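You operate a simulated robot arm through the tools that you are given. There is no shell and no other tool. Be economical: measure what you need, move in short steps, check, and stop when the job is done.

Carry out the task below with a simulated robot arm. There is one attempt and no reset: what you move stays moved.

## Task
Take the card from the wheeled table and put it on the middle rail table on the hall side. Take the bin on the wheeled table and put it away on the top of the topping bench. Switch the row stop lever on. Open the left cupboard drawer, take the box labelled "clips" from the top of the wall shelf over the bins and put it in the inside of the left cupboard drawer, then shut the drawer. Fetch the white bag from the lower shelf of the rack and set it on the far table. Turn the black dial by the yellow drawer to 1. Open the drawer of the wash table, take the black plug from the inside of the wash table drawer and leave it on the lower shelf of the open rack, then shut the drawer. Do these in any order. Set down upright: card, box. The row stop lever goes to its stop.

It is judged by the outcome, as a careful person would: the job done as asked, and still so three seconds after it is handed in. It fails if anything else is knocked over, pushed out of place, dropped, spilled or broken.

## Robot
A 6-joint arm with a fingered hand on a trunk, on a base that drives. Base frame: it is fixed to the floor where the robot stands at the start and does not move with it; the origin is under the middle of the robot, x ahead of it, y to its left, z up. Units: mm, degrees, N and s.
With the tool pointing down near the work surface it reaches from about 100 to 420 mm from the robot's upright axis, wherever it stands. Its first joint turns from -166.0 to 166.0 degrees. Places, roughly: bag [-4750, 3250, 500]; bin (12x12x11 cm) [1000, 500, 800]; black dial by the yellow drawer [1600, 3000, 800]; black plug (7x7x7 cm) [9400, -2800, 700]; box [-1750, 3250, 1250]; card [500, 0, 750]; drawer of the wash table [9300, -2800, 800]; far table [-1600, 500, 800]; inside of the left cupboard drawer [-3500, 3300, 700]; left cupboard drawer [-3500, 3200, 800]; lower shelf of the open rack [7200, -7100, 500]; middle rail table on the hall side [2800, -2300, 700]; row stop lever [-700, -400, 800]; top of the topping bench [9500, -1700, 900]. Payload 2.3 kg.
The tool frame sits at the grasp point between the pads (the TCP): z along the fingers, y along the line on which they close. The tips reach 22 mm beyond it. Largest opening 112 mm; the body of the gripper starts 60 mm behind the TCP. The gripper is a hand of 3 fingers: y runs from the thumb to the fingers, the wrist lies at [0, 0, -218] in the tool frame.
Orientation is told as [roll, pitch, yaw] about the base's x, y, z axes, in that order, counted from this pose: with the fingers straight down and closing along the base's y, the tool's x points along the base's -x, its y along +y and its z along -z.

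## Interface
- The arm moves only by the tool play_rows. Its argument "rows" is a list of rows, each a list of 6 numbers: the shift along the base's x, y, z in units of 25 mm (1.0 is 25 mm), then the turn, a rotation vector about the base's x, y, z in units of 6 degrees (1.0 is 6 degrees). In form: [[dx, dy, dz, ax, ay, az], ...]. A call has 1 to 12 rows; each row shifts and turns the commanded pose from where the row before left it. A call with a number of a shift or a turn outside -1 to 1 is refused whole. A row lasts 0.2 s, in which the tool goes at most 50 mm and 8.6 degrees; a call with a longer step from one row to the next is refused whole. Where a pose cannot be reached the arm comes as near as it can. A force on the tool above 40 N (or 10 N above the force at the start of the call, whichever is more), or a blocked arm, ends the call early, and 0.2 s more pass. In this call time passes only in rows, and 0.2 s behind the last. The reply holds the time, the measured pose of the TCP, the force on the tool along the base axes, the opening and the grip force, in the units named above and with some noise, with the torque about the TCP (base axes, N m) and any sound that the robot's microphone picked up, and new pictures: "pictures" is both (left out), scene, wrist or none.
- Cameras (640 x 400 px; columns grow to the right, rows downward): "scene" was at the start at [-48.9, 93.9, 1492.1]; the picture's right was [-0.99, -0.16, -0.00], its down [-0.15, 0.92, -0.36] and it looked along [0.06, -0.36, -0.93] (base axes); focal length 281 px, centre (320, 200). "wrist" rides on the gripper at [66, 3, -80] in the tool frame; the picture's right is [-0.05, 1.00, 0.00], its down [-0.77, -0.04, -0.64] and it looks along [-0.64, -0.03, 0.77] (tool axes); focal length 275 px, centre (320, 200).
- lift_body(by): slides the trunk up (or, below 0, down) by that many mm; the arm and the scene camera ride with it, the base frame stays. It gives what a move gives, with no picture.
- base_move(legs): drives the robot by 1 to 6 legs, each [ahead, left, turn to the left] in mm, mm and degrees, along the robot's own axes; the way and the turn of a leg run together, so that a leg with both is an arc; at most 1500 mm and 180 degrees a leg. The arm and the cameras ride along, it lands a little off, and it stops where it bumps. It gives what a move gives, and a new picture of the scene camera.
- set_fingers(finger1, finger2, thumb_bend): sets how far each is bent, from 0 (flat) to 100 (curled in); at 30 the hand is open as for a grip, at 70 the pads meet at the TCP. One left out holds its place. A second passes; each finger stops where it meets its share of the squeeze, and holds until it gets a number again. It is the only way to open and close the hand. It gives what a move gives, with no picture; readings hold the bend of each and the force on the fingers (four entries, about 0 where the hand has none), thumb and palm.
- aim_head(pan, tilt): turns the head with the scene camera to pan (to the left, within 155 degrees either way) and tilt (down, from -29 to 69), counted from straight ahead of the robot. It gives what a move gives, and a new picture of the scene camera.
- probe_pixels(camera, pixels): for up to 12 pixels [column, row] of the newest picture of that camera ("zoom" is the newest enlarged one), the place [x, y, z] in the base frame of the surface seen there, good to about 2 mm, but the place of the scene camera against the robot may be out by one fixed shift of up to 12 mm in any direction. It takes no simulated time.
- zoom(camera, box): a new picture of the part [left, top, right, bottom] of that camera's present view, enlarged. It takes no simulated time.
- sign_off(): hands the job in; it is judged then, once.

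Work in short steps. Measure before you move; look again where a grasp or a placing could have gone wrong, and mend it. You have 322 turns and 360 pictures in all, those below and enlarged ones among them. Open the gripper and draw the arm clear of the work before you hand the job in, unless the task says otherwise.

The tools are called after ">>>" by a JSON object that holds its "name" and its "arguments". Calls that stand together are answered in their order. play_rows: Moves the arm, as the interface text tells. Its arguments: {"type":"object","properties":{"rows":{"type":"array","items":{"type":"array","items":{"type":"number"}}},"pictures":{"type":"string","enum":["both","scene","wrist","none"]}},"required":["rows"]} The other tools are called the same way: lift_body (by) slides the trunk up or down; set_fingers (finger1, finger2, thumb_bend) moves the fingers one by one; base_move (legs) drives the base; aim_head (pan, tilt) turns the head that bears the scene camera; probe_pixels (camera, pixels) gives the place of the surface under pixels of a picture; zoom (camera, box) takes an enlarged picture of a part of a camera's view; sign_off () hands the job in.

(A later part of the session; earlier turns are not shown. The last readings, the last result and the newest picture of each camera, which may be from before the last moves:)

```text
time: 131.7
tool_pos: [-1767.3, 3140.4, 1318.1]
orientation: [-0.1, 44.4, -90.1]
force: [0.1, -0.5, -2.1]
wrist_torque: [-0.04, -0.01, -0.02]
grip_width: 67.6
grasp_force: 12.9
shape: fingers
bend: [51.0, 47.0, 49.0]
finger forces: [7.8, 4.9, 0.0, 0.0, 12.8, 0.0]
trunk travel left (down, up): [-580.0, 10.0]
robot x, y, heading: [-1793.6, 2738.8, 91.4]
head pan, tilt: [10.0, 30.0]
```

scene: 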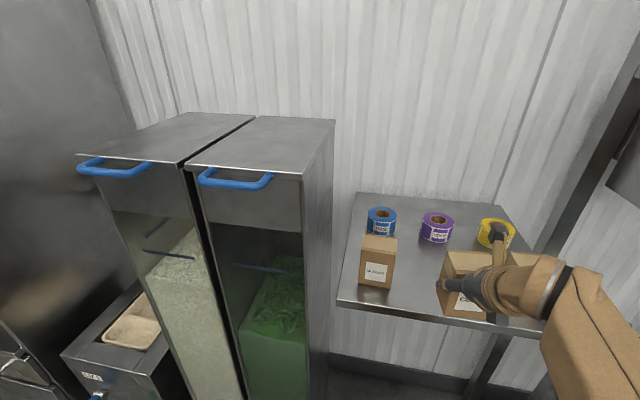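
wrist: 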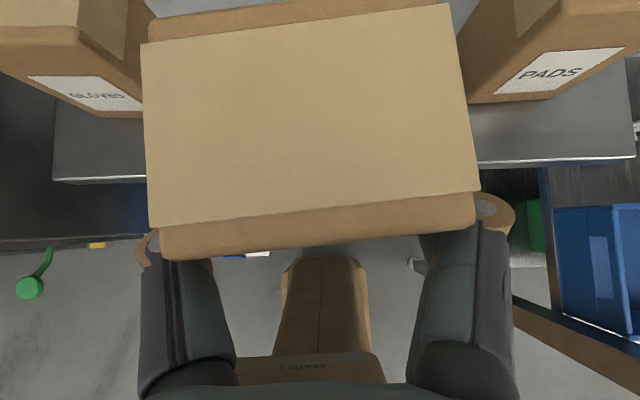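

Box held level. I back off and strafe to the cupboard.

>>> {"name": "base_move", "arguments": {"legs": [[-590, 0, -1.4], [0, 900, 0], [0, 870, 0]]}}

>>> {"name": "lift_body", "arguments": {"by": -300}}

>>> {"name": "aim_head", "arguments": {"pan": 0, "tilt": 40}}

```text
time: 143.4
tool_pos: [-3495.6, 2570.6, 1316.9]
orientation: [-0.1, 44.2, -91.6]
force: [0.3, 0.7, -2.3]
wrist_torque: [-0.03, 0.01, 0.0]
grip_width: 67.6
grasp_force: 12.5
shape: fingers
bend: [51.0, 47.0, 49.0]
finger forces: [7.8, 5.0, 0.1, 0.0, 12.8, 0.1]
trunk travel left (down, up): [-580.0, 10.0]
robot x, y, heading: [-3529.6, 2172.1, 89.8]
head pan, tilt: [10.0, 30.0]
```

scene: 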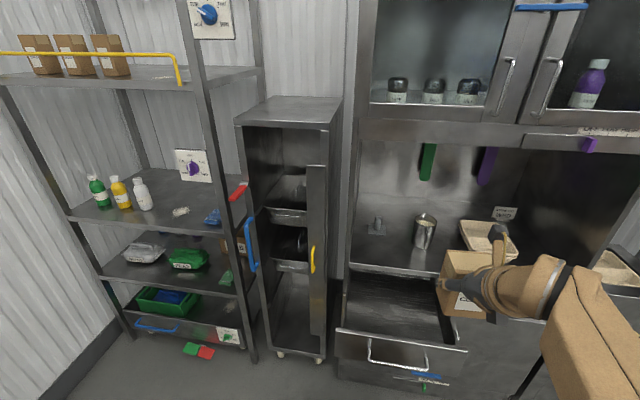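

```text
time: 146.4
tool_pos: [-3495.9, 2571.0, 1017.8]
orientation: [-0.1, 44.3, -91.6]
force: [0.6, -0.2, -2.6]
wrist_torque: [-0.05, -0.01, 0.03]
grip_width: 67.2
grasp_force: 12.3
shape: fingers
bend: [51.0, 47.0, 49.0]
finger forces: [7.7, 4.8, 0.1, 0.1, 12.8, 0.0]
trunk travel left (down, up): [-280.0, 310.0]
robot x, y, heading: [-3532.4, 2171.9, 90.1]
head pan, tilt: [10.0, 30.0]
```

```text
time: 147.1
tool_pos: [-3496.6, 2570.6, 1017.3]
orientation: [0.0, 44.3, -91.7]
force: [0.5, 0.4, -1.7]
wrist_torque: [-0.05, -0.01, -0.02]
grip_width: 67.7
grasp_force: 12.8
shape: fingers
bend: [51.0, 47.0, 49.0]
finger forces: [7.6, 5.0, 0.0, 0.1, 12.9, 0.0]
trunk travel left (down, up): [-280.0, 310.0]
robot x, y, heading: [-3532.4, 2168.5, 89.7]
head pan, tilt: [0.0, 40.0]
```

scene: 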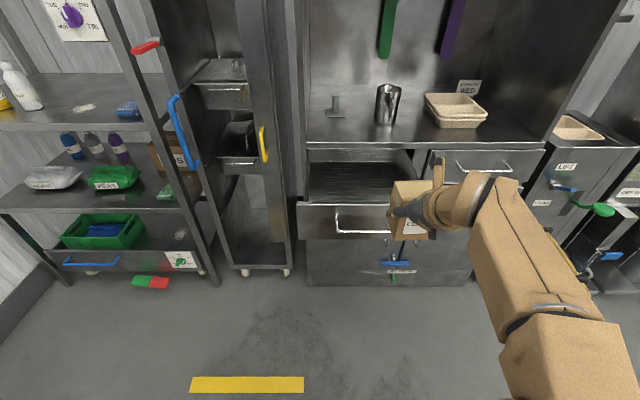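

I drive ahead 340 mm (box bottom at ~955, above the drawer front 862) to bring the box over the open drawer.

>>> {"name": "base_move", "arguments": {"legs": [[345, 30, 0]]}}

>>> {"name": "play_rows", "arguments": {"rows": [[0, 0, -0.5, 0, 0, 0]], "pictures": "wrist"}}

```text
time: 149.4
tool_pos: [-3533.9, 2914.4, 1016.8]
orientation: [0.0, 44.4, -90.8]
force: [-0.7, -0.1, -2.3]
wrist_torque: [-0.04, -0.01, -0.04]
grip_width: 67.3
grasp_force: 12.8
shape: fingers
bend: [51.0, 47.0, 49.0]
finger forces: [7.6, 4.9, 0.0, 0.0, 12.8, 0.0]
trunk travel left (down, up): [-280.0, 310.0]
robot x, y, heading: [-3563.0, 2511.4, 90.8]
head pan, tilt: [0.0, 40.0]
```

scene: 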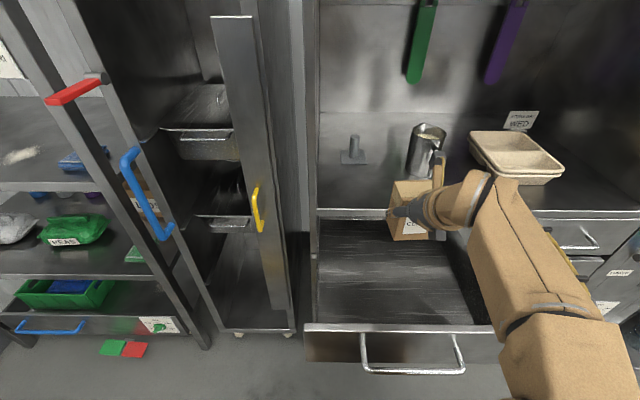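

```text
time: 149.8
tool_pos: [-3532.9, 2913.3, 1004.7]
orientation: [0.0, 44.3, -90.8]
force: [0.7, 0.0, -2.2]
wrist_torque: [-0.02, -0.02, 0.03]
grip_width: 67.3
grasp_force: 12.6
shape: fingers
bend: [51.0, 47.0, 49.0]
finger forces: [7.7, 4.9, 0.1, 0.1, 12.8, 0.1]
trunk travel left (down, up): [-280.0, 310.0]
robot x, y, heading: [-3564.1, 2510.0, 90.7]
head pan, tilt: [0.0, 40.0]
```

wrist: 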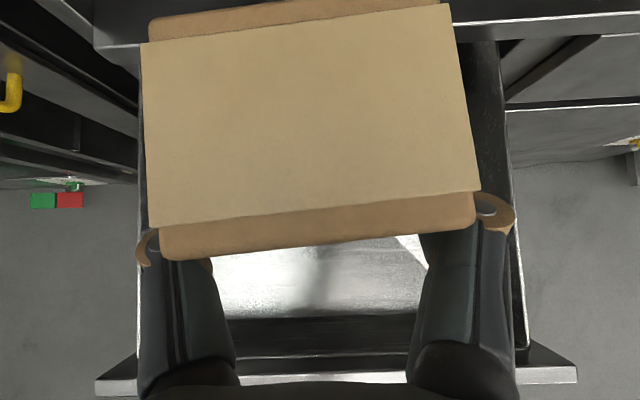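

>>> {"name": "probe_pixels", "arguments": {"camera": "wrist", "pixels": [[320, 270], [400, 300], [520, 349], [300, 365], [545, 25], [515, 130], [140, 200], [493, 130]]}}

>>> {"name": "probe_pixels", "arguments": {"camera": "scene", "pixels": [[345, 280], [330, 225], [400, 326], [420, 300], [500, 335], [455, 270], [440, 258], [322, 260]]}}

```text
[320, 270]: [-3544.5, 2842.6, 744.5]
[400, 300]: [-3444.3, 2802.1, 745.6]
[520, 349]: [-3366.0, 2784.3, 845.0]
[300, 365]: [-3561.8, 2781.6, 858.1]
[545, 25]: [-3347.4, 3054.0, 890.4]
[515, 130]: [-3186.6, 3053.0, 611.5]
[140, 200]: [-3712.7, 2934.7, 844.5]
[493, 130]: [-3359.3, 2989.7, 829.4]
```

```text
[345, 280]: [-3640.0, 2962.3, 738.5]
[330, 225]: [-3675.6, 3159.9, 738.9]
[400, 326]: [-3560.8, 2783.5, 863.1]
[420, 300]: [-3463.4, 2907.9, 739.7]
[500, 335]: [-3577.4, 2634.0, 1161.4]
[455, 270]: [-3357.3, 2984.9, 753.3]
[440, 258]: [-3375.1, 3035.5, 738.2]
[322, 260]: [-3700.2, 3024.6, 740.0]
```

Drawer floor z≈744. The box bottom is ~57 below the TCP; I lower 8 rows, then feel the last millimetres.

>>> {"name": "play_rows", "arguments": {"rows": [[0, 0.2, -1, 0, 0, 0], [0, 0.2, -1, 0, 0, 0], [0, 0, -1, 0, 0, 0], [0, 0, -1, 0, 0, 0], [0, 0, -1, 0, 0, 0], [0, 0, -1, 0, 0, 0], [0, 0, -0.9, 0, 0, 0], [0, 0, -0.5, 0, 0, 0], [0, 0, -0.3, 0, 0, 0]], "pictures": "none"}}

>>> {"name": "play_rows", "arguments": {"rows": [[0, 0, -0.15, 0, 0, 0], [0, 0, -0.15, 0, 0, 0]]}}

```text
time: 151.8
tool_pos: [-3540.6, 2925.0, 844.3]
orientation: [0.0, 44.2, -90.9]
force: [-0.2, 0.6, -2.3]
wrist_torque: [-0.02, 0.0, -0.01]
grip_width: 67.1
grasp_force: 11.8
shape: fingers
bend: [50.0, 47.0, 49.0]
finger forces: [7.0, 4.7, 0.0, 0.0, 12.1, 0.1]
out of reach, approached as far as the arm can: row 6, 7, 8
trunk travel left (down, up): [-280.0, 310.0]
robot x, y, heading: [-3561.1, 2512.5, 90.4]
head pan, tilt: [0.0, 40.0]
```

```text
time: 152.4
tool_pos: [-3539.5, 2924.7, 837.9]
orientation: [0.1, 44.3, -90.8]
force: [0.1, 1.0, -1.5]
wrist_torque: [-0.04, -0.02, -0.02]
grip_width: 67.2
grasp_force: 12.5
shape: fingers
bend: [50.0, 47.0, 49.0]
finger forces: [7.0, 4.9, 0.0, 0.1, 12.0, 0.1]
trunk travel left (down, up): [-280.0, 310.0]
robot x, y, heading: [-3564.9, 2513.5, 90.6]
head pan, tilt: [0.0, 40.0]
```

scene: 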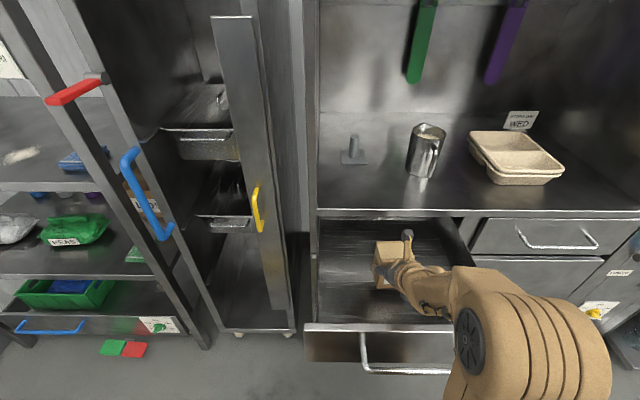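
wrist: 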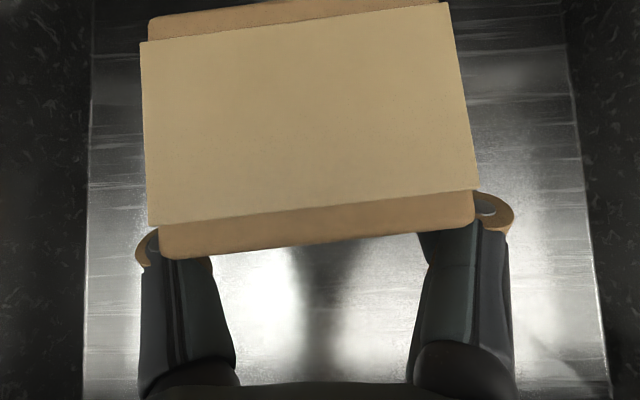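

The arm is at its lower reach; I use the trunk for the last 37 mm.

>>> {"name": "lift_body", "arguments": {"by": -32}}

>>> {"name": "lift_body", "arguments": {"by": -4}}

```text
time: 153.1
tool_pos: [-3540.7, 2924.7, 804.9]
orientation: [0.0, 44.3, -90.7]
force: [-0.2, -0.1, -1.7]
wrist_torque: [-0.03, 0.04, -0.02]
grip_width: 67.2
grasp_force: 11.8
shape: fingers
bend: [50.0, 47.0, 49.0]
finger forces: [6.9, 4.8, 0.1, 0.0, 12.1, 0.0]
trunk travel left (down, up): [-248.0, 342.0]
robot x, y, heading: [-3563.8, 2514.3, 90.5]
head pan, tilt: [0.0, 40.0]
```

```text
time: 153.7
tool_pos: [-3541.0, 2924.2, 800.9]
orientation: [-0.2, 44.3, -91.0]
force: [1.1, -0.1, 3.8]
wrist_torque: [0.11, 0.06, 0.01]
grip_width: 67.1
grasp_force: 13.0
shape: fingers
bend: [50.0, 47.0, 49.0]
finger forces: [8.3, 4.9, 0.0, 0.1, 12.6, 0.0]
trunk travel left (down, up): [-244.0, 346.0]
robot x, y, heading: [-3565.4, 2514.0, 90.8]
head pan, tilt: [0.0, 40.0]
```

Contact felt (force z +3.8). I open the fingers and rise along the tool axis backward.

>>> {"name": "set_fingers", "arguments": {"finger1": 32, "finger2": 32, "thumb_bend": 32}}

>>> {"name": "play_rows", "arguments": {"rows": [[0, -0.5, 0.5, 0, 0, 0], [0, -0.5, 0.5, 0, 0, 0], [0, -0.4, 0.7, 0, 0, 0], [0, -0.2, 0.9, 0, 0, 0], [0, 0, 1, 0, 0, 0], [0, 0, 1, 0, 0, 0], [0, 0, 1, 0, 0, 0]]}}

```text
time: 154.7
tool_pos: [-3539.6, 2924.5, 801.9]
orientation: [-0.2, 44.4, -90.8]
force: [0.1, 0.7, 0.4]
wrist_torque: [0.0, 0.03, 0.03]
grip_width: 105.7
grasp_force: 0.1
shape: fingers
bend: [32.0, 32.0, 32.0]
finger forces: [0.0, 0.1, 0.0, 0.1, 0.0, 0.0]
trunk travel left (down, up): [-244.0, 346.0]
robot x, y, heading: [-3563.5, 2513.4, 90.5]
head pan, tilt: [0.0, 40.0]
```

```text
time: 156.3
tool_pos: [-3549.8, 2892.4, 910.7]
orientation: [-0.1, 44.3, -90.9]
force: [0.0, -0.3, -0.5]
wrist_torque: [-0.02, -0.02, 0.01]
grip_width: 105.7
grasp_force: 0.1
shape: fingers
bend: [32.0, 32.0, 32.0]
finger forces: [0.1, 0.0, 0.0, 0.0, 0.0, 0.1]
out of reach, approached as far as the arm can: row 3, 4, 5
trunk travel left (down, up): [-244.0, 346.0]
robot x, y, heading: [-3564.0, 2511.3, 90.9]
head pan, tilt: [0.0, 40.0]
```

scene: 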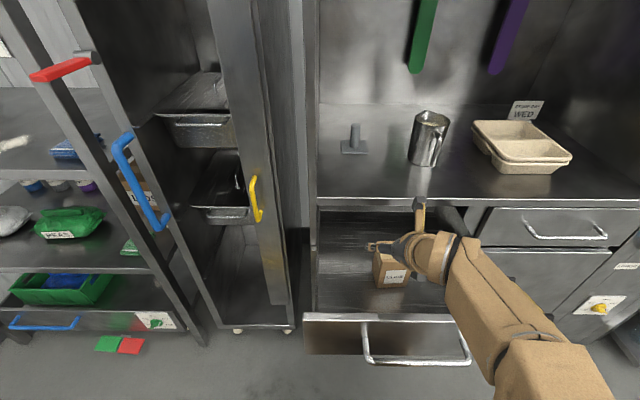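
wrist: 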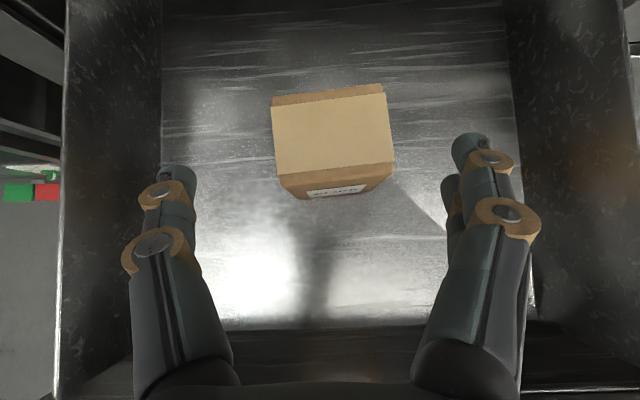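

The box stands upright in the drawer. I back off, level the tool, and close the hand to push the drawer shut.

>>> {"name": "base_move", "arguments": {"legs": [[-420, 0, 0]]}}

>>> {"name": "play_rows", "arguments": {"rows": [[0, 0.5, 0, 1, 0, 0], [0, 0.5, 0, 1, 0, 0], [0, 0.5, -0.4, 1, 0, 0], [0, 0.5, -0.4, 1, 0, 0], [0, 0.3, -0.5, 1, 0, 0], [0, 0.3, -0.5, 1, 0, 0], [0, 0, -0.5, 1, 0, 0], [0, 0, -0.5, 0.4, 0, 0]], "pictures": "none"}}

>>> {"name": "set_fingers", "arguments": {"finger1": 72, "finger2": 72, "thumb_bend": 72}}

>>> {"name": "aim_head", "arguments": {"pan": 10, "tilt": 40}}

```text
time: 158.9
tool_pos: [-3544.7, 2465.2, 909.9]
orientation: [0.0, 44.3, -90.9]
force: [0.5, 0.1, -0.1]
wrist_torque: [-0.02, 0.01, -0.03]
grip_width: 105.8
grasp_force: 0.0
shape: fingers
bend: [32.0, 32.0, 32.0]
finger forces: [0.0, 0.0, 0.0, 0.0, 0.0, 0.0]
trunk travel left (down, up): [-244.0, 346.0]
robot x, y, heading: [-3556.5, 2087.1, 90.5]
head pan, tilt: [0.0, 40.0]
```

scene: 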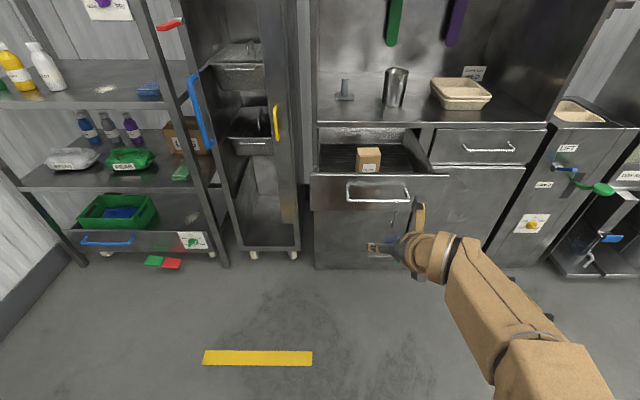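

```text
time: 160.7
tool_pos: [-3531.1, 2544.4, 849.0]
orientation: [-2.4, 84.1, -96.2]
force: [-0.3, 0.2, 0.5]
wrist_torque: [-0.01, 0.02, 0.01]
grip_width: 106.1
grasp_force: 0.0
shape: fingers
bend: [32.0, 32.0, 32.0]
finger forces: [0.0, 0.0, 0.1, 0.0, 0.1, 0.0]
out of reach, approached as far as the arm can: row 2, 3, 5, 6, 7
trunk travel left (down, up): [-244.0, 346.0]
robot x, y, heading: [-3558.7, 2081.1, 90.6]
head pan, tilt: [0.0, 40.0]
```

```text
time: 161.7
tool_pos: [-3531.3, 2544.0, 849.1]
orientation: [-1.9, 84.1, -95.7]
force: [-0.4, -0.1, -0.5]
wrist_torque: [0.03, 0.0, 0.01]
grip_width: 0.0
grasp_force: 0.1
shape: fingers
bend: [72.0, 72.0, 72.0]
finger forces: [0.0, 0.1, 0.0, 0.0, 0.0, 0.0]
trunk travel left (down, up): [-244.0, 346.0]
robot x, y, heading: [-3558.4, 2083.1, 90.5]
head pan, tilt: [0.0, 40.0]
```

```text
time: 162.4
tool_pos: [-3532.3, 2542.7, 850.1]
orientation: [-2.0, 84.1, -95.8]
force: [1.2, 0.8, 0.5]
wrist_torque: [0.01, 0.01, 0.02]
grip_width: 0.0
grasp_force: 0.0
shape: fingers
bend: [72.0, 72.0, 72.0]
finger forces: [0.1, 0.1, 0.1, 0.1, 0.0, 0.0]
trunk travel left (down, up): [-244.0, 346.0]
robot x, y, heading: [-3557.6, 2083.4, 90.7]
head pan, tilt: [10.0, 40.0]
```

scene: 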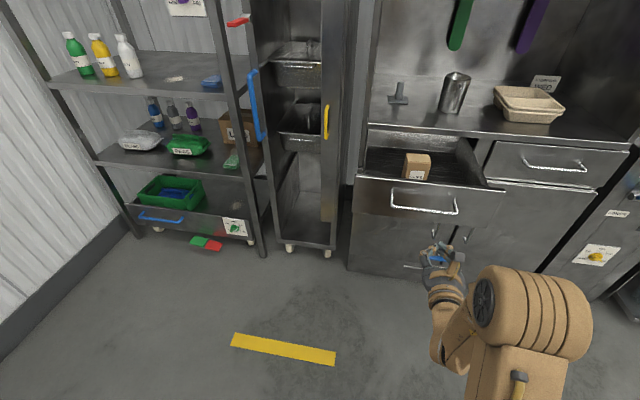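

I lower slightly so the closed fingertips meet the drawer front above the bar, and drive ahead to push.

>>> {"name": "lift_body", "arguments": {"by": -14}}

>>> {"name": "base_move", "arguments": {"legs": [[300, 0, 0]]}}

```text
time: 163.0
tool_pos: [-3531.6, 2541.9, 836.3]
orientation: [-2.0, 84.0, -95.9]
force: [0.5, -0.9, -0.3]
wrist_torque: [-0.01, 0.01, 0.0]
grip_width: 0.2
grasp_force: 0.1
shape: fingers
bend: [72.0, 72.0, 72.0]
finger forces: [0.0, 0.0, 0.0, 0.1, 0.0, 0.0]
trunk travel left (down, up): [-230.0, 360.0]
robot x, y, heading: [-3558.4, 2084.4, 90.7]
head pan, tilt: [10.0, 40.0]
```

```text
time: 165.1
tool_pos: [-3538.8, 2847.9, 835.4]
orientation: [-2.0, 84.1, -95.7]
force: [1.1, 0.3, 0.1]
wrist_torque: [-0.01, -0.02, -0.04]
grip_width: 0.0
grasp_force: 0.1
shape: fingers
bend: [72.0, 72.0, 72.0]
finger forces: [0.0, 0.0, 0.1, 0.0, 0.0, 0.0]
trunk travel left (down, up): [-230.0, 360.0]
robot x, y, heading: [-3563.0, 2386.9, 90.8]
head pan, tilt: [10.0, 40.0]
```

scene: 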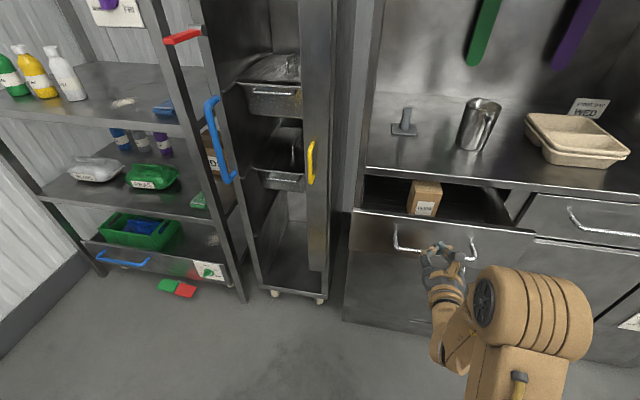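

The drawer is closing and the box clears. I continue.

>>> {"name": "base_move", "arguments": {"legs": [[130, 0, 0]]}}

>>> {"name": "zoom", "arguments": {"camera": "scene", "box": [320, 150, 600, 325]}}

```text
time: 166.4
tool_pos: [-3539.6, 2979.1, 835.0]
orientation: [-2.0, 84.1, -95.4]
force: [0.5, 0.3, 0.5]
wrist_torque: [0.01, -0.01, 0.0]
grip_width: 0.0
grasp_force: 0.0
shape: fingers
bend: [72.0, 72.0, 72.0]
finger forces: [0.0, 0.0, 0.0, 0.0, 0.0, 0.0]
trunk travel left (down, up): [-230.0, 360.0]
robot x, y, heading: [-3566.2, 2517.0, 90.7]
head pan, tilt: [10.0, 40.0]
```

scene: 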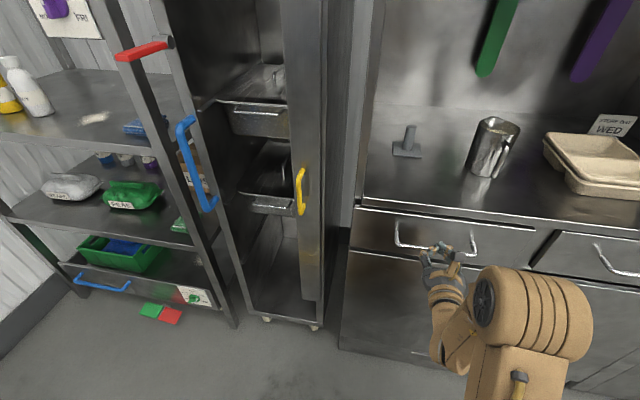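

```text
2.29 times, centred on (460, 238) of scene
```

zoom: 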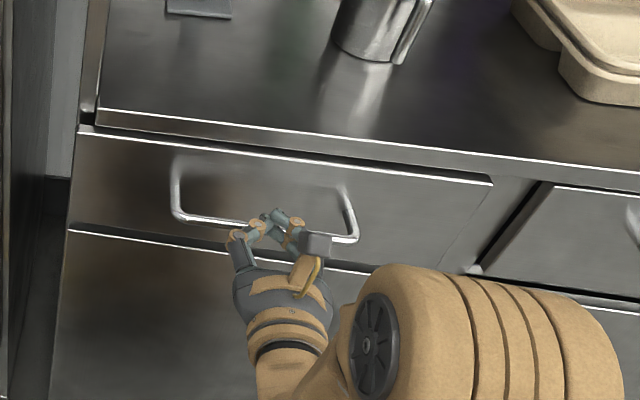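

Almost shut. I push in small steps until it resists.

>>> {"name": "base_move", "arguments": {"legs": [[20, 0, 0]]}}

>>> {"name": "probe_pixels", "arguments": {"camera": "scene", "pixels": [[380, 225], [500, 240], [590, 270], [380, 290]]}}

```text
time: 167.2
tool_pos: [-3540.2, 2999.6, 834.8]
orientation: [-2.0, 84.1, -95.5]
force: [-0.7, -0.1, 0.0]
wrist_torque: [0.04, -0.02, 0.01]
grip_width: 0.1
grasp_force: 0.0
shape: fingers
bend: [72.0, 72.0, 72.0]
finger forces: [0.0, 0.0, 0.0, 0.1, 0.1, 0.0]
trunk travel left (down, up): [-230.0, 360.0]
robot x, y, heading: [-3562.5, 2540.3, 90.6]
head pan, tilt: [10.0, 40.0]
```

scene: 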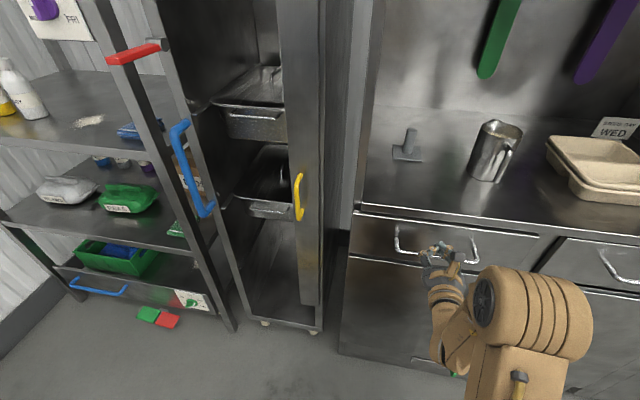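

```text
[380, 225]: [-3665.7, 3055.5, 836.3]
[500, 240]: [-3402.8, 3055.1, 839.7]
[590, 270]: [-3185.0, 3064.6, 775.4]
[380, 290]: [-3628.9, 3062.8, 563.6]
```

The face is at 3055 against 3065 when shut: 10 mm to go.

>>> {"name": "base_move", "arguments": {"legs": [[14, 0, 0]]}}

>>> {"name": "probe_pixels", "arguments": {"camera": "scene", "pixels": [[380, 225], [500, 240], [595, 268], [380, 290]]}}

```text
time: 167.9
tool_pos: [-3540.9, 3013.2, 836.5]
orientation: [-1.9, 84.1, -95.4]
force: [-0.4, -0.6, -0.5]
wrist_torque: [0.01, -0.01, -0.04]
grip_width: 0.0
grasp_force: 0.0
shape: fingers
bend: [72.0, 72.0, 72.0]
finger forces: [0.0, 0.0, 0.0, 0.0, 0.1, 0.0]
trunk travel left (down, up): [-230.0, 360.0]
robot x, y, heading: [-3561.6, 2554.4, 90.7]
head pan, tilt: [10.0, 40.0]
```

scene: 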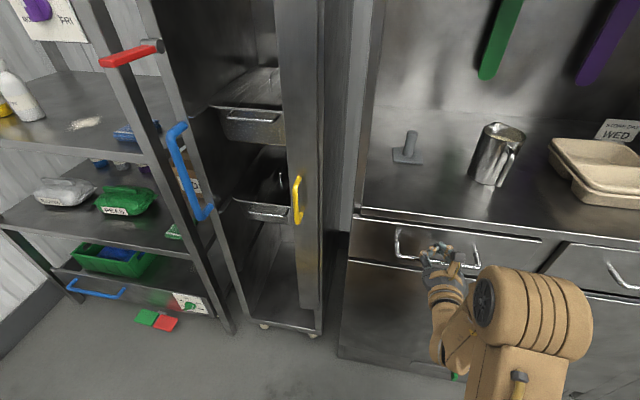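

```text
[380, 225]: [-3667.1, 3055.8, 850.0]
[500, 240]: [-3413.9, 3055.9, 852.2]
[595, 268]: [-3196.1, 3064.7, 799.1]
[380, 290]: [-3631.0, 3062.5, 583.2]
```

Still ~9 mm proud; fingertips may not be touching yet. I push a bit more.

>>> {"name": "base_move", "arguments": {"legs": [[18, 0, 0]]}}

>>> {"name": "play_rows", "arguments": {"rows": [[0, 0.1, 0, 0, 0, 0]], "pictures": "wrist"}}

>>> {"name": "probe_pixels", "arguments": {"camera": "scene", "pixels": [[380, 228], [500, 245], [595, 268], [380, 290]]}}

```text
time: 168.7
tool_pos: [-3540.8, 3031.0, 835.3]
orientation: [-1.9, 84.1, -95.4]
force: [-0.1, 0.3, 0.2]
wrist_torque: [0.0, 0.0, 0.02]
grip_width: 0.0
grasp_force: 0.0
shape: fingers
bend: [72.0, 72.0, 72.0]
finger forces: [0.1, 0.0, 0.1, 0.1, 0.0, 0.0]
trunk travel left (down, up): [-230.0, 360.0]
robot x, y, heading: [-3558.7, 2569.5, 90.8]
head pan, tilt: [10.0, 40.0]
```

scene: 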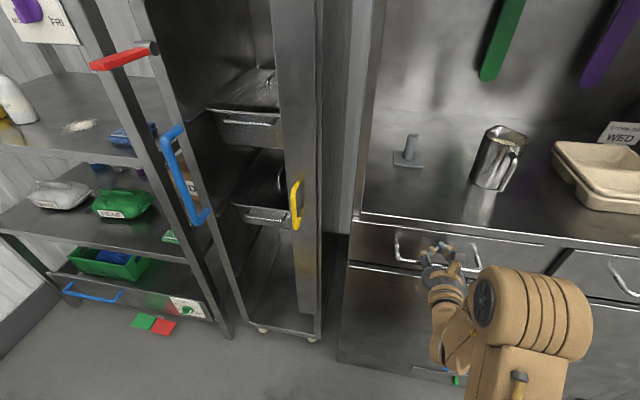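

```text
time: 169.1
tool_pos: [-3541.6, 3032.9, 836.1]
orientation: [-2.0, 84.1, -95.3]
force: [0.0, 0.0, -0.9]
wrist_torque: [0.0, 0.01, -0.01]
grip_width: 0.2
grasp_force: 0.1
shape: fingers
bend: [72.0, 72.0, 72.0]
finger forces: [0.0, 0.0, 0.0, 0.1, 0.0, 0.0]
trunk travel left (down, up): [-230.0, 360.0]
robot x, y, heading: [-3565.4, 2569.6, 91.0]
head pan, tilt: [10.0, 40.0]
```

wrist: 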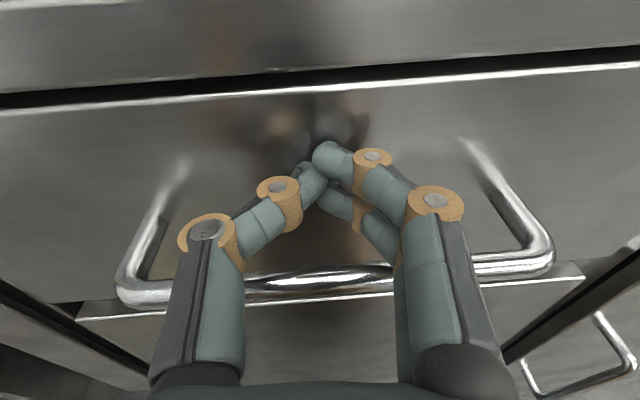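

```text
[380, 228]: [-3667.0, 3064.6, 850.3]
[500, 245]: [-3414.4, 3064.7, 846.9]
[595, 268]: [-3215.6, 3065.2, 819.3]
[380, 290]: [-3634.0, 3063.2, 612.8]
```

Now 3064.6 vs 3065.2: practically shut. One last few-mm push to make sure.

>>> {"name": "play_rows", "arguments": {"rows": [[0, 0.2, 0, 0, 0, 0], [0, 0.2, 0, 0, 0, 0], [0, 0.2, 0, 0, 0, 0]], "pictures": "none"}}

>>> {"name": "base_move", "arguments": {"legs": [[-300, 0, 0]]}}

>>> {"name": "probe_pixels", "arguments": {"camera": "scene", "pixels": [[380, 200], [480, 210], [560, 180], [390, 260]]}}

```text
time: 169.7
tool_pos: [-3540.4, 3038.2, 836.2]
orientation: [-2.1, 84.0, -95.6]
force: [-2.1, -29.6, 6.3]
wrist_torque: [0.27, -0.02, 0.01]
grip_width: 0.0
grasp_force: 17.9
shape: fingers
bend: [74.0, 72.0, 74.0]
finger forces: [13.4, 3.1, 0.0, 0.0, 19.6, 0.0]
trunk travel left (down, up): [-230.0, 360.0]
robot x, y, heading: [-3567.2, 2570.0, 91.0]
head pan, tilt: [10.0, 40.0]
stopped in row 3: the force on the tool passed its limit at 44 N (the readings are from after the stop); the commanded pose is now the measured one
```

```text
time: 171.8
tool_pos: [-3537.0, 2740.5, 832.7]
orientation: [-2.1, 83.7, -95.3]
force: [0.1, 0.3, -0.4]
wrist_torque: [0.02, -0.01, 0.0]
grip_width: 0.0
grasp_force: 0.0
shape: fingers
bend: [72.0, 72.0, 72.0]
finger forces: [0.0, 0.1, 0.1, 0.0, 0.0, 0.0]
trunk travel left (down, up): [-230.0, 360.0]
robot x, y, heading: [-3560.8, 2273.0, 90.9]
head pan, tilt: [10.0, 40.0]
```

scene: 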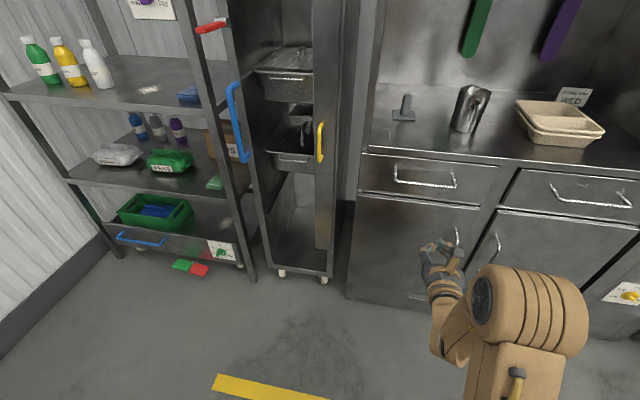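

```text
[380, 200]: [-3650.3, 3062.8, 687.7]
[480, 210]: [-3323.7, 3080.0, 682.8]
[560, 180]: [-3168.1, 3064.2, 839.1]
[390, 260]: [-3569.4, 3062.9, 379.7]
```

The drawer is shut. Next the white bag at (118,154); I zoom and probe it and the rack.

>>> {"name": "zoom", "arguments": {"camera": "scene", "box": [60, 90, 260, 215]}}

>>> {"name": "probe_pixels", "arguments": {"camera": "zoom", "pixels": [[105, 215], [140, 190], [190, 178], [225, 210], [260, 205], [185, 225], [180, 238], [60, 290], [300, 320], [400, 40], [30, 60], [590, 350]]}}

```text
3.20 times, centred on (160, 152) of scene
```

zoom: 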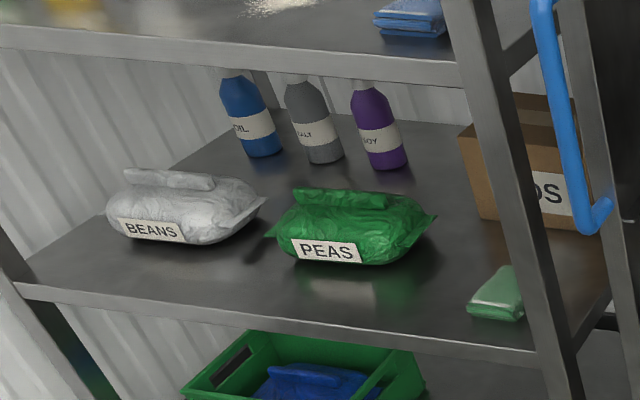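

```text
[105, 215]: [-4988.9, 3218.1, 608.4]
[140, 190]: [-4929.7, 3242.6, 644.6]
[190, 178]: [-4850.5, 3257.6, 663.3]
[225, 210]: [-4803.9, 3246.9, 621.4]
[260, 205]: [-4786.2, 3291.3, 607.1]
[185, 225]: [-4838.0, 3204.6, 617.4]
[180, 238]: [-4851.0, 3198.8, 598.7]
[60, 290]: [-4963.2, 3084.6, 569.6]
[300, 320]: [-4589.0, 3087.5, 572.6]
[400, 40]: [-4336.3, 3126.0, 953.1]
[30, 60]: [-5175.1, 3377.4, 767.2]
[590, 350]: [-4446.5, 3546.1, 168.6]
```

The bag has a folded ridge on top (z≈645–663). I drive left to stand in front of it and look closer.

>>> {"name": "base_move", "arguments": {"legs": [[0, 660, 0], [0, 640, 0]]}}

>>> {"name": "aim_head", "arguments": {"pan": 0, "tilt": 30}}

>>> {"name": "zoom", "arguments": {"camera": "scene", "box": [200, 50, 500, 240]}}

```text
time: 178.6
tool_pos: [-4834.7, 2712.3, 834.4]
orientation: [-2.0, 83.8, -94.7]
force: [1.0, -0.3, 0.6]
wrist_torque: [0.01, 0.0, -0.03]
grip_width: 0.0
grasp_force: 0.1
shape: fingers
bend: [72.0, 72.0, 72.0]
finger forces: [0.0, 0.0, 0.0, 0.1, 0.0, 0.1]
trunk travel left (down, up): [-230.0, 360.0]
robot x, y, heading: [-4852.4, 2244.1, 91.7]
head pan, tilt: [10.0, 40.0]
```

scene: 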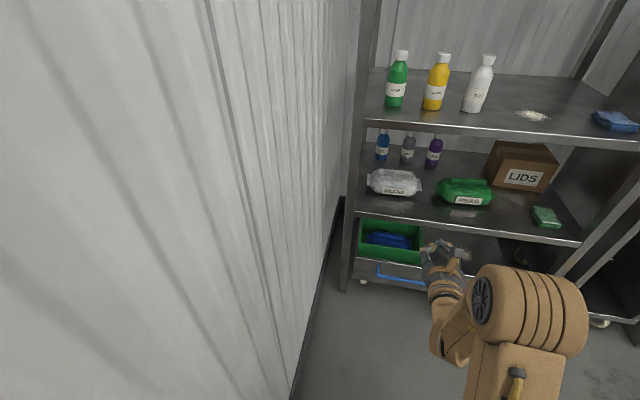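

```text
time: 179.3
tool_pos: [-4834.8, 2711.2, 833.7]
orientation: [-2.1, 83.6, -94.8]
force: [-0.1, -0.9, 0.7]
wrist_torque: [0.01, 0.01, 0.02]
grip_width: 0.0
grasp_force: 0.0
shape: fingers
bend: [72.0, 72.0, 72.0]
finger forces: [0.0, 0.0, 0.1, 0.1, 0.0, 0.0]
trunk travel left (down, up): [-230.0, 360.0]
robot x, y, heading: [-4854.6, 2238.3, 92.0]
head pan, tilt: [0.0, 30.0]
```

scene: 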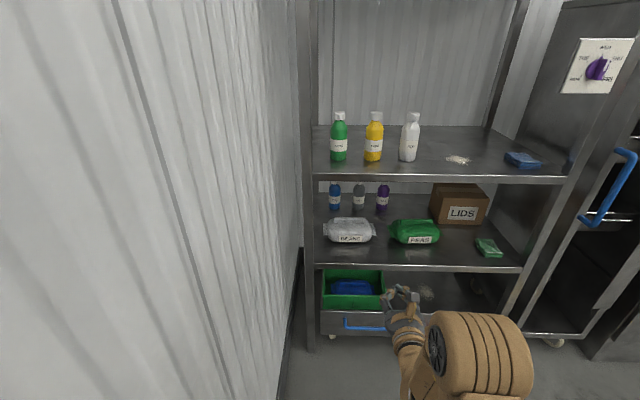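

```text
2.11 times, centred on (350, 145) of scene
```

zoom: 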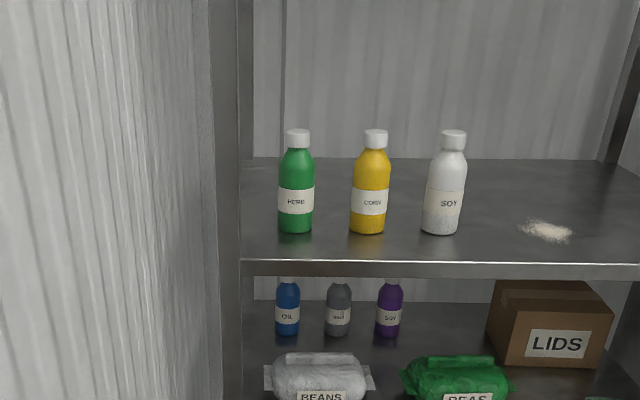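

>>> {"name": "probe_pixels", "arguments": {"camera": "scene", "pixels": [[312, 240], [430, 177], [430, 183], [280, 250], [348, 222], [330, 224], [365, 222], [350, 233], [325, 232], [374, 232], [400, 225], [500, 290]]}}

>>> {"name": "zoom", "arguments": {"camera": "scene", "box": [305, 190, 405, 260]}}

```text
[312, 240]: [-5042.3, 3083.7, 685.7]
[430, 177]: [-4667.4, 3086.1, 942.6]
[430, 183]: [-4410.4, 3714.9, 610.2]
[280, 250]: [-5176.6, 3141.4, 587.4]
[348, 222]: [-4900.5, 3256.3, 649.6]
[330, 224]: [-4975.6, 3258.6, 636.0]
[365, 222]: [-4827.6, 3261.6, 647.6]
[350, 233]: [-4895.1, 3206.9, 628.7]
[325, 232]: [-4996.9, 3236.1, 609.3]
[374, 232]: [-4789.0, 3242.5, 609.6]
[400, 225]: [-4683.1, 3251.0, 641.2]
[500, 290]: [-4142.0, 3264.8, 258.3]
```

```text
5.71 times, centred on (355, 225) of scene
```

zoom: 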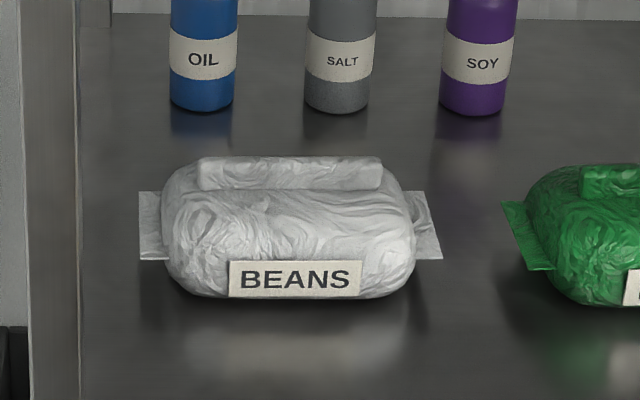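

>>> {"name": "probe_pixels", "arguments": {"camera": "zoom", "pixels": [[290, 158], [290, 163], [290, 170], [290, 178], [290, 186], [290, 194], [290, 205], [290, 230], [205, 175], [378, 175], [290, 152], [290, 300]]}}

```text
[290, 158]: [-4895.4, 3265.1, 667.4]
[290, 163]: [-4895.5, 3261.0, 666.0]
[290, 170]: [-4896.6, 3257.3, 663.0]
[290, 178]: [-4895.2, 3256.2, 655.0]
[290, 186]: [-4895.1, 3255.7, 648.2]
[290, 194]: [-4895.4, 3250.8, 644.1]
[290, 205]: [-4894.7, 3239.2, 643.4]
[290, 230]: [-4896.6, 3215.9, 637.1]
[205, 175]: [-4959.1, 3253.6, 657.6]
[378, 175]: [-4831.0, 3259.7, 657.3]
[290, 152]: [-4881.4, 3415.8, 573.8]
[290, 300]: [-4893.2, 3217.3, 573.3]
```

The ridge (≈125×20×22 mm) lies at y≈3250 true, under a shelf with underside ≈910. I will hook behind the ridge and drag the bag to the front edge first. I set the tool to 45° with fingers closed and lower the trunk.

>>> {"name": "play_rows", "arguments": {"rows": [[-0.3, -0.4, 0, -0.95, 0, 0.1], [-0.3, -0.4, 0, -0.95, 0, 0.1], [-0.3, -0.4, 0, -0.95, 0, 0.1], [-0.3, -0.4, 0, -0.95, 0, 0.1], [-0.3, -0.4, 0, -0.95, 0, 0], [-0.3, -0.4, 0, -0.95, 0, 0], [-0.3, -0.4, 0, -0.6, 0, 0]], "pictures": "none"}}

>>> {"name": "lift_body", "arguments": {"by": -120}}

>>> {"name": "probe_pixels", "arguments": {"camera": "scene", "pixels": [[348, 324], [380, 328], [348, 315], [400, 268], [330, 340]]}}

>>> {"name": "aim_head", "arguments": {"pan": 0, "tilt": 20}}

```text
time: 180.9
tool_pos: [-4875.1, 2651.8, 833.4]
orientation: [1.9, 49.5, -89.6]
force: [0.1, -0.2, -0.3]
wrist_torque: [-0.02, 0.01, 0.0]
grip_width: 0.3
grasp_force: 0.0
shape: fingers
bend: [72.0, 72.0, 72.0]
finger forces: [0.0, 0.0, 0.1, 0.0, 0.1, 0.0]
out of reach, approached as far as the arm can: row 6, 7
trunk travel left (down, up): [-230.0, 360.0]
robot x, y, heading: [-4853.0, 2242.7, 91.6]
head pan, tilt: [0.0, 30.0]
```

```text
time: 182.4
tool_pos: [-4874.0, 2652.8, 713.7]
orientation: [2.1, 49.7, -89.6]
force: [0.7, -0.6, 0.4]
wrist_torque: [-0.01, 0.03, 0.0]
grip_width: 0.3
grasp_force: 0.1
shape: fingers
bend: [72.0, 72.0, 72.0]
finger forces: [0.0, 0.0, 0.0, 0.0, 0.0, 0.0]
trunk travel left (down, up): [-110.0, 480.0]
robot x, y, heading: [-4852.6, 2242.2, 91.5]
head pan, tilt: [0.0, 30.0]
```

```text
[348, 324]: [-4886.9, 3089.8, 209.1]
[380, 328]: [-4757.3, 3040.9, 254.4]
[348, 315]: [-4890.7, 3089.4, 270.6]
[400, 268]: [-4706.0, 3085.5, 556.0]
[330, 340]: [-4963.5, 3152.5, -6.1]
```

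```text
time: 183.1
tool_pos: [-4873.7, 2652.1, 712.9]
orientation: [2.1, 49.6, -89.6]
force: [-0.3, 0.1, 0.6]
wrist_torque: [-0.01, -0.02, 0.0]
grip_width: 0.0
grasp_force: 0.0
shape: fingers
bend: [72.0, 72.0, 72.0]
finger forces: [0.0, 0.1, 0.0, 0.0, 0.0, 0.1]
trunk travel left (down, up): [-110.0, 480.0]
robot x, y, heading: [-4854.6, 2239.9, 91.7]
head pan, tilt: [0.0, 20.0]
```

scene: 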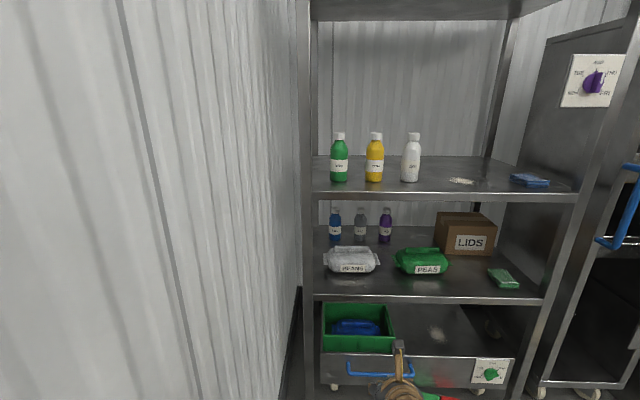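

>>> {"name": "probe_pixels", "arguments": {"camera": "scene", "pixels": [[430, 192], [430, 196], [430, 199], [430, 202], [350, 250], [350, 254]]}}

>>> {"name": "base_move", "arguments": {"legs": [[400, 20, -1.5]]}}

```text
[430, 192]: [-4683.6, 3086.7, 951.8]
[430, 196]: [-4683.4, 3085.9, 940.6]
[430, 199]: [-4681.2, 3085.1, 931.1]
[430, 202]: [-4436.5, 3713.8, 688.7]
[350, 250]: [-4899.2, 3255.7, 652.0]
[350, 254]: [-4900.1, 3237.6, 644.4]
```

```text
time: 185.6
tool_pos: [-4892.0, 3057.2, 713.4]
orientation: [2.1, 49.7, -90.9]
force: [0.0, 0.6, -0.4]
wrist_torque: [-0.02, 0.04, -0.02]
grip_width: 0.1
grasp_force: 0.0
shape: fingers
bend: [72.0, 72.0, 72.0]
finger forces: [0.0, 0.1, 0.0, 0.1, 0.0, 0.0]
trunk travel left (down, up): [-110.0, 480.0]
robot x, y, heading: [-4879.9, 2649.2, 90.1]
head pan, tilt: [0.0, 20.0]
```

scene: 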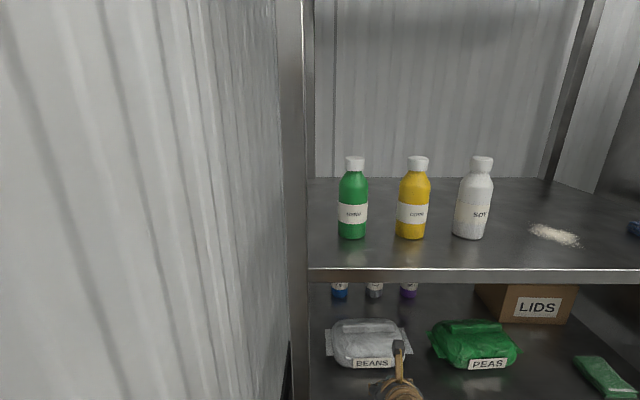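

Shelf lip underside ≈930. I look through the wrist camera now.

>>> {"name": "play_rows", "arguments": {"rows": [[0, 0, 0.6, 0, 0, 0]], "pictures": "wrist"}}

```text
time: 186.0
tool_pos: [-4892.9, 3057.4, 728.7]
orientation: [2.0, 49.6, -90.9]
force: [-0.2, 0.6, 0.7]
wrist_torque: [-0.03, -0.04, -0.02]
grip_width: 0.0
grasp_force: 0.0
shape: fingers
bend: [72.0, 72.0, 72.0]
finger forces: [0.0, 0.0, 0.0, 0.0, 0.0, 0.0]
trunk travel left (down, up): [-110.0, 480.0]
robot x, y, heading: [-4878.5, 2645.1, 90.2]
head pan, tilt: [0.0, 20.0]
```

wrist: 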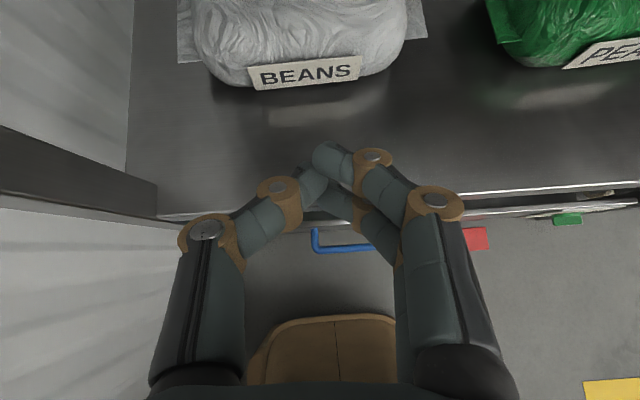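

I set the fingers to a half-open pair of hooks, steepen to 40°, raise, and drive closer (base front must stay clear of the blue handle at y≈3032).

>>> {"name": "set_fingers", "arguments": {"finger1": 48, "finger2": 48, "thumb_bend": 48}}

>>> {"name": "play_rows", "arguments": {"rows": [[0, -0.2, 0.5, -0.8, 0, 0], [0, -0.2, 0.3, -0.8, 0, 0]], "pictures": "none"}}

>>> {"name": "base_move", "arguments": {"legs": [[100, 0, 0]]}}

>>> {"name": "play_rows", "arguments": {"rows": [[0, 0.9, 0, 0, 0, 0], [0, 0.9, 0, 0, 0, 0], [0, 0.8, 0, 0, 0, 0]]}}

```text
time: 187.0
tool_pos: [-4891.9, 3057.8, 727.7]
orientation: [2.0, 49.5, -90.9]
force: [-0.1, -0.2, 0.4]
wrist_torque: [0.0, -0.01, 0.01]
grip_width: 60.0
grasp_force: 0.0
shape: fingers
bend: [48.0, 48.0, 48.0]
finger forces: [0.0, 0.0, 0.0, 0.0, 0.0, 0.0]
trunk travel left (down, up): [-110.0, 480.0]
robot x, y, heading: [-4880.2, 2644.9, 90.4]
head pan, tilt: [0.0, 20.0]
```

```text
time: 187.6
tool_pos: [-4885.8, 3051.3, 742.3]
orientation: [3.6, 43.5, -90.9]
force: [0.5, 0.2, 0.2]
wrist_torque: [0.01, -0.01, 0.02]
grip_width: 60.6
grasp_force: 0.0
shape: fingers
bend: [48.0, 48.0, 48.0]
finger forces: [0.0, 0.1, 0.1, 0.0, 0.0, 0.0]
out of reach, approached as far as the arm can: row 1
trunk travel left (down, up): [-110.0, 480.0]
robot x, y, heading: [-4880.3, 2645.3, 90.5]
head pan, tilt: [0.0, 20.0]
```

```text
time: 188.8
tool_pos: [-4884.6, 3152.1, 743.3]
orientation: [3.7, 43.5, -90.8]
force: [0.9, -0.8, 0.3]
wrist_torque: [0.01, 0.03, 0.01]
grip_width: 60.1
grasp_force: 0.1
shape: fingers
bend: [48.0, 48.0, 48.0]
finger forces: [0.1, 0.1, 0.0, 0.0, 0.0, 0.0]
trunk travel left (down, up): [-110.0, 480.0]
robot x, y, heading: [-4880.0, 2748.0, 90.6]
head pan, tilt: [0.0, 20.0]
```

scene: 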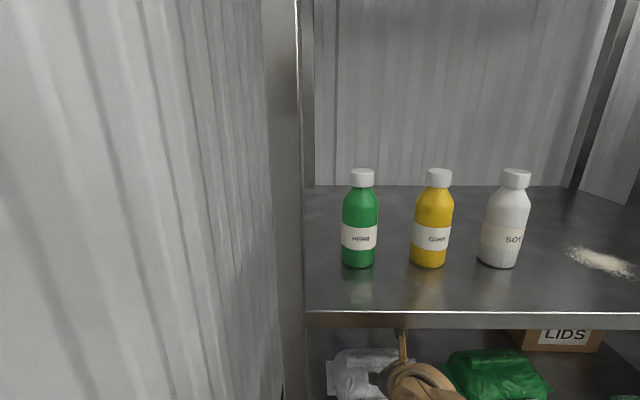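

```text
time: 189.6
tool_pos: [-4885.8, 3216.6, 742.0]
orientation: [3.6, 43.4, -90.9]
force: [-0.5, 0.6, -0.2]
wrist_torque: [0.02, 0.04, 0.01]
grip_width: 60.5
grasp_force: 0.0
shape: fingers
bend: [48.0, 48.0, 48.0]
finger forces: [0.0, 0.0, 0.0, 0.0, 0.1, 0.1]
trunk travel left (down, up): [-110.0, 480.0]
robot x, y, heading: [-4878.0, 2745.0, 90.2]
head pan, tilt: [0.0, 20.0]
```

scene: 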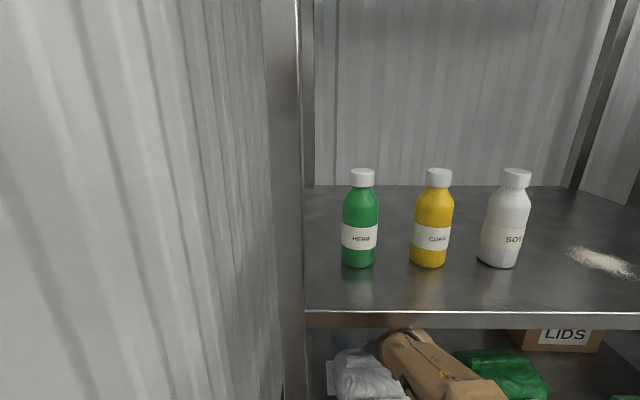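
wrist: 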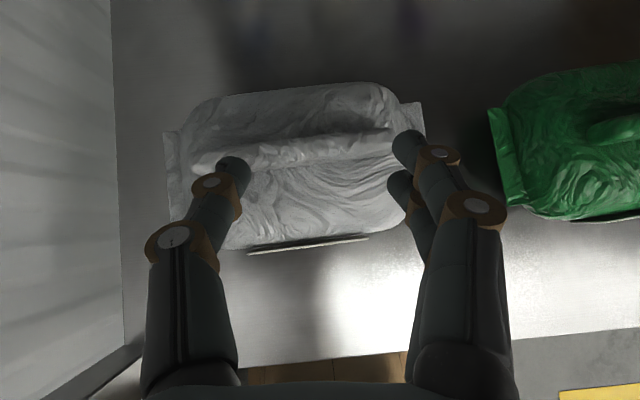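

The ridge is seen at (195,160)–(390,135). I probe its section.

>>> {"name": "probe_pixels", "arguments": {"camera": "wrist", "pixels": [[300, 165], [300, 158], [300, 150], [300, 143], [300, 137], [300, 128], [300, 110], [198, 162], [388, 138], [300, 200], [300, 235], [220, 95]]}}

```text
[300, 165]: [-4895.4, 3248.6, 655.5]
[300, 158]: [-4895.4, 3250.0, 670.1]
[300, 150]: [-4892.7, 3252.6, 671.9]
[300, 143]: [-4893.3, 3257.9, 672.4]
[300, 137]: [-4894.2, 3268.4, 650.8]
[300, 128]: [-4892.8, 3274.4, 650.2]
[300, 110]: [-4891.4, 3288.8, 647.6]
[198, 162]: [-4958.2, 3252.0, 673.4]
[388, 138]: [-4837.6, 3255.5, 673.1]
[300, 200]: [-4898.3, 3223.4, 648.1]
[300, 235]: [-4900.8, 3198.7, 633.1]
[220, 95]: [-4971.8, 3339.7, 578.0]
```

Ridge: y 3248–3262, top z 673. I move over and beyond it, then lower behind it.

>>> {"name": "play_rows", "arguments": {"rows": [[-0.4, 0.9, 0, 0, 0, 0], [0, 0.9, 0, 0, 0, 0], [0, 0.8, 0, 0, 0, 0]], "pictures": "wrist"}}

```text
time: 190.6
tool_pos: [-4890.5, 3305.7, 669.4]
orientation: [6.7, 37.1, -88.7]
force: [-1.9, 2.0, -4.7]
wrist_torque: [0.14, -0.15, -0.13]
grip_width: 60.5
grasp_force: 0.0
shape: fingers
bend: [48.0, 48.0, 48.0]
finger forces: [0.1, 0.0, 0.0, 0.1, 0.1, 0.1]
out of reach, approached as far as the arm can: row 3
trunk travel left (down, up): [-110.0, 480.0]
robot x, y, heading: [-4877.0, 2734.5, 89.9]
head pan, tilt: [0.0, 20.0]
stopped in row 3: the arm was blocked; the commanded pose is now the measured one
```

wrist: 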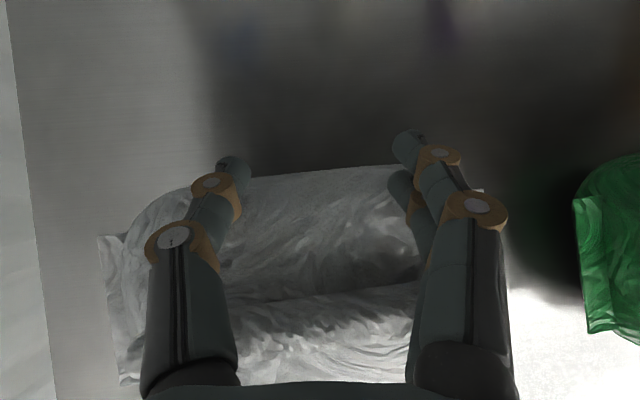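

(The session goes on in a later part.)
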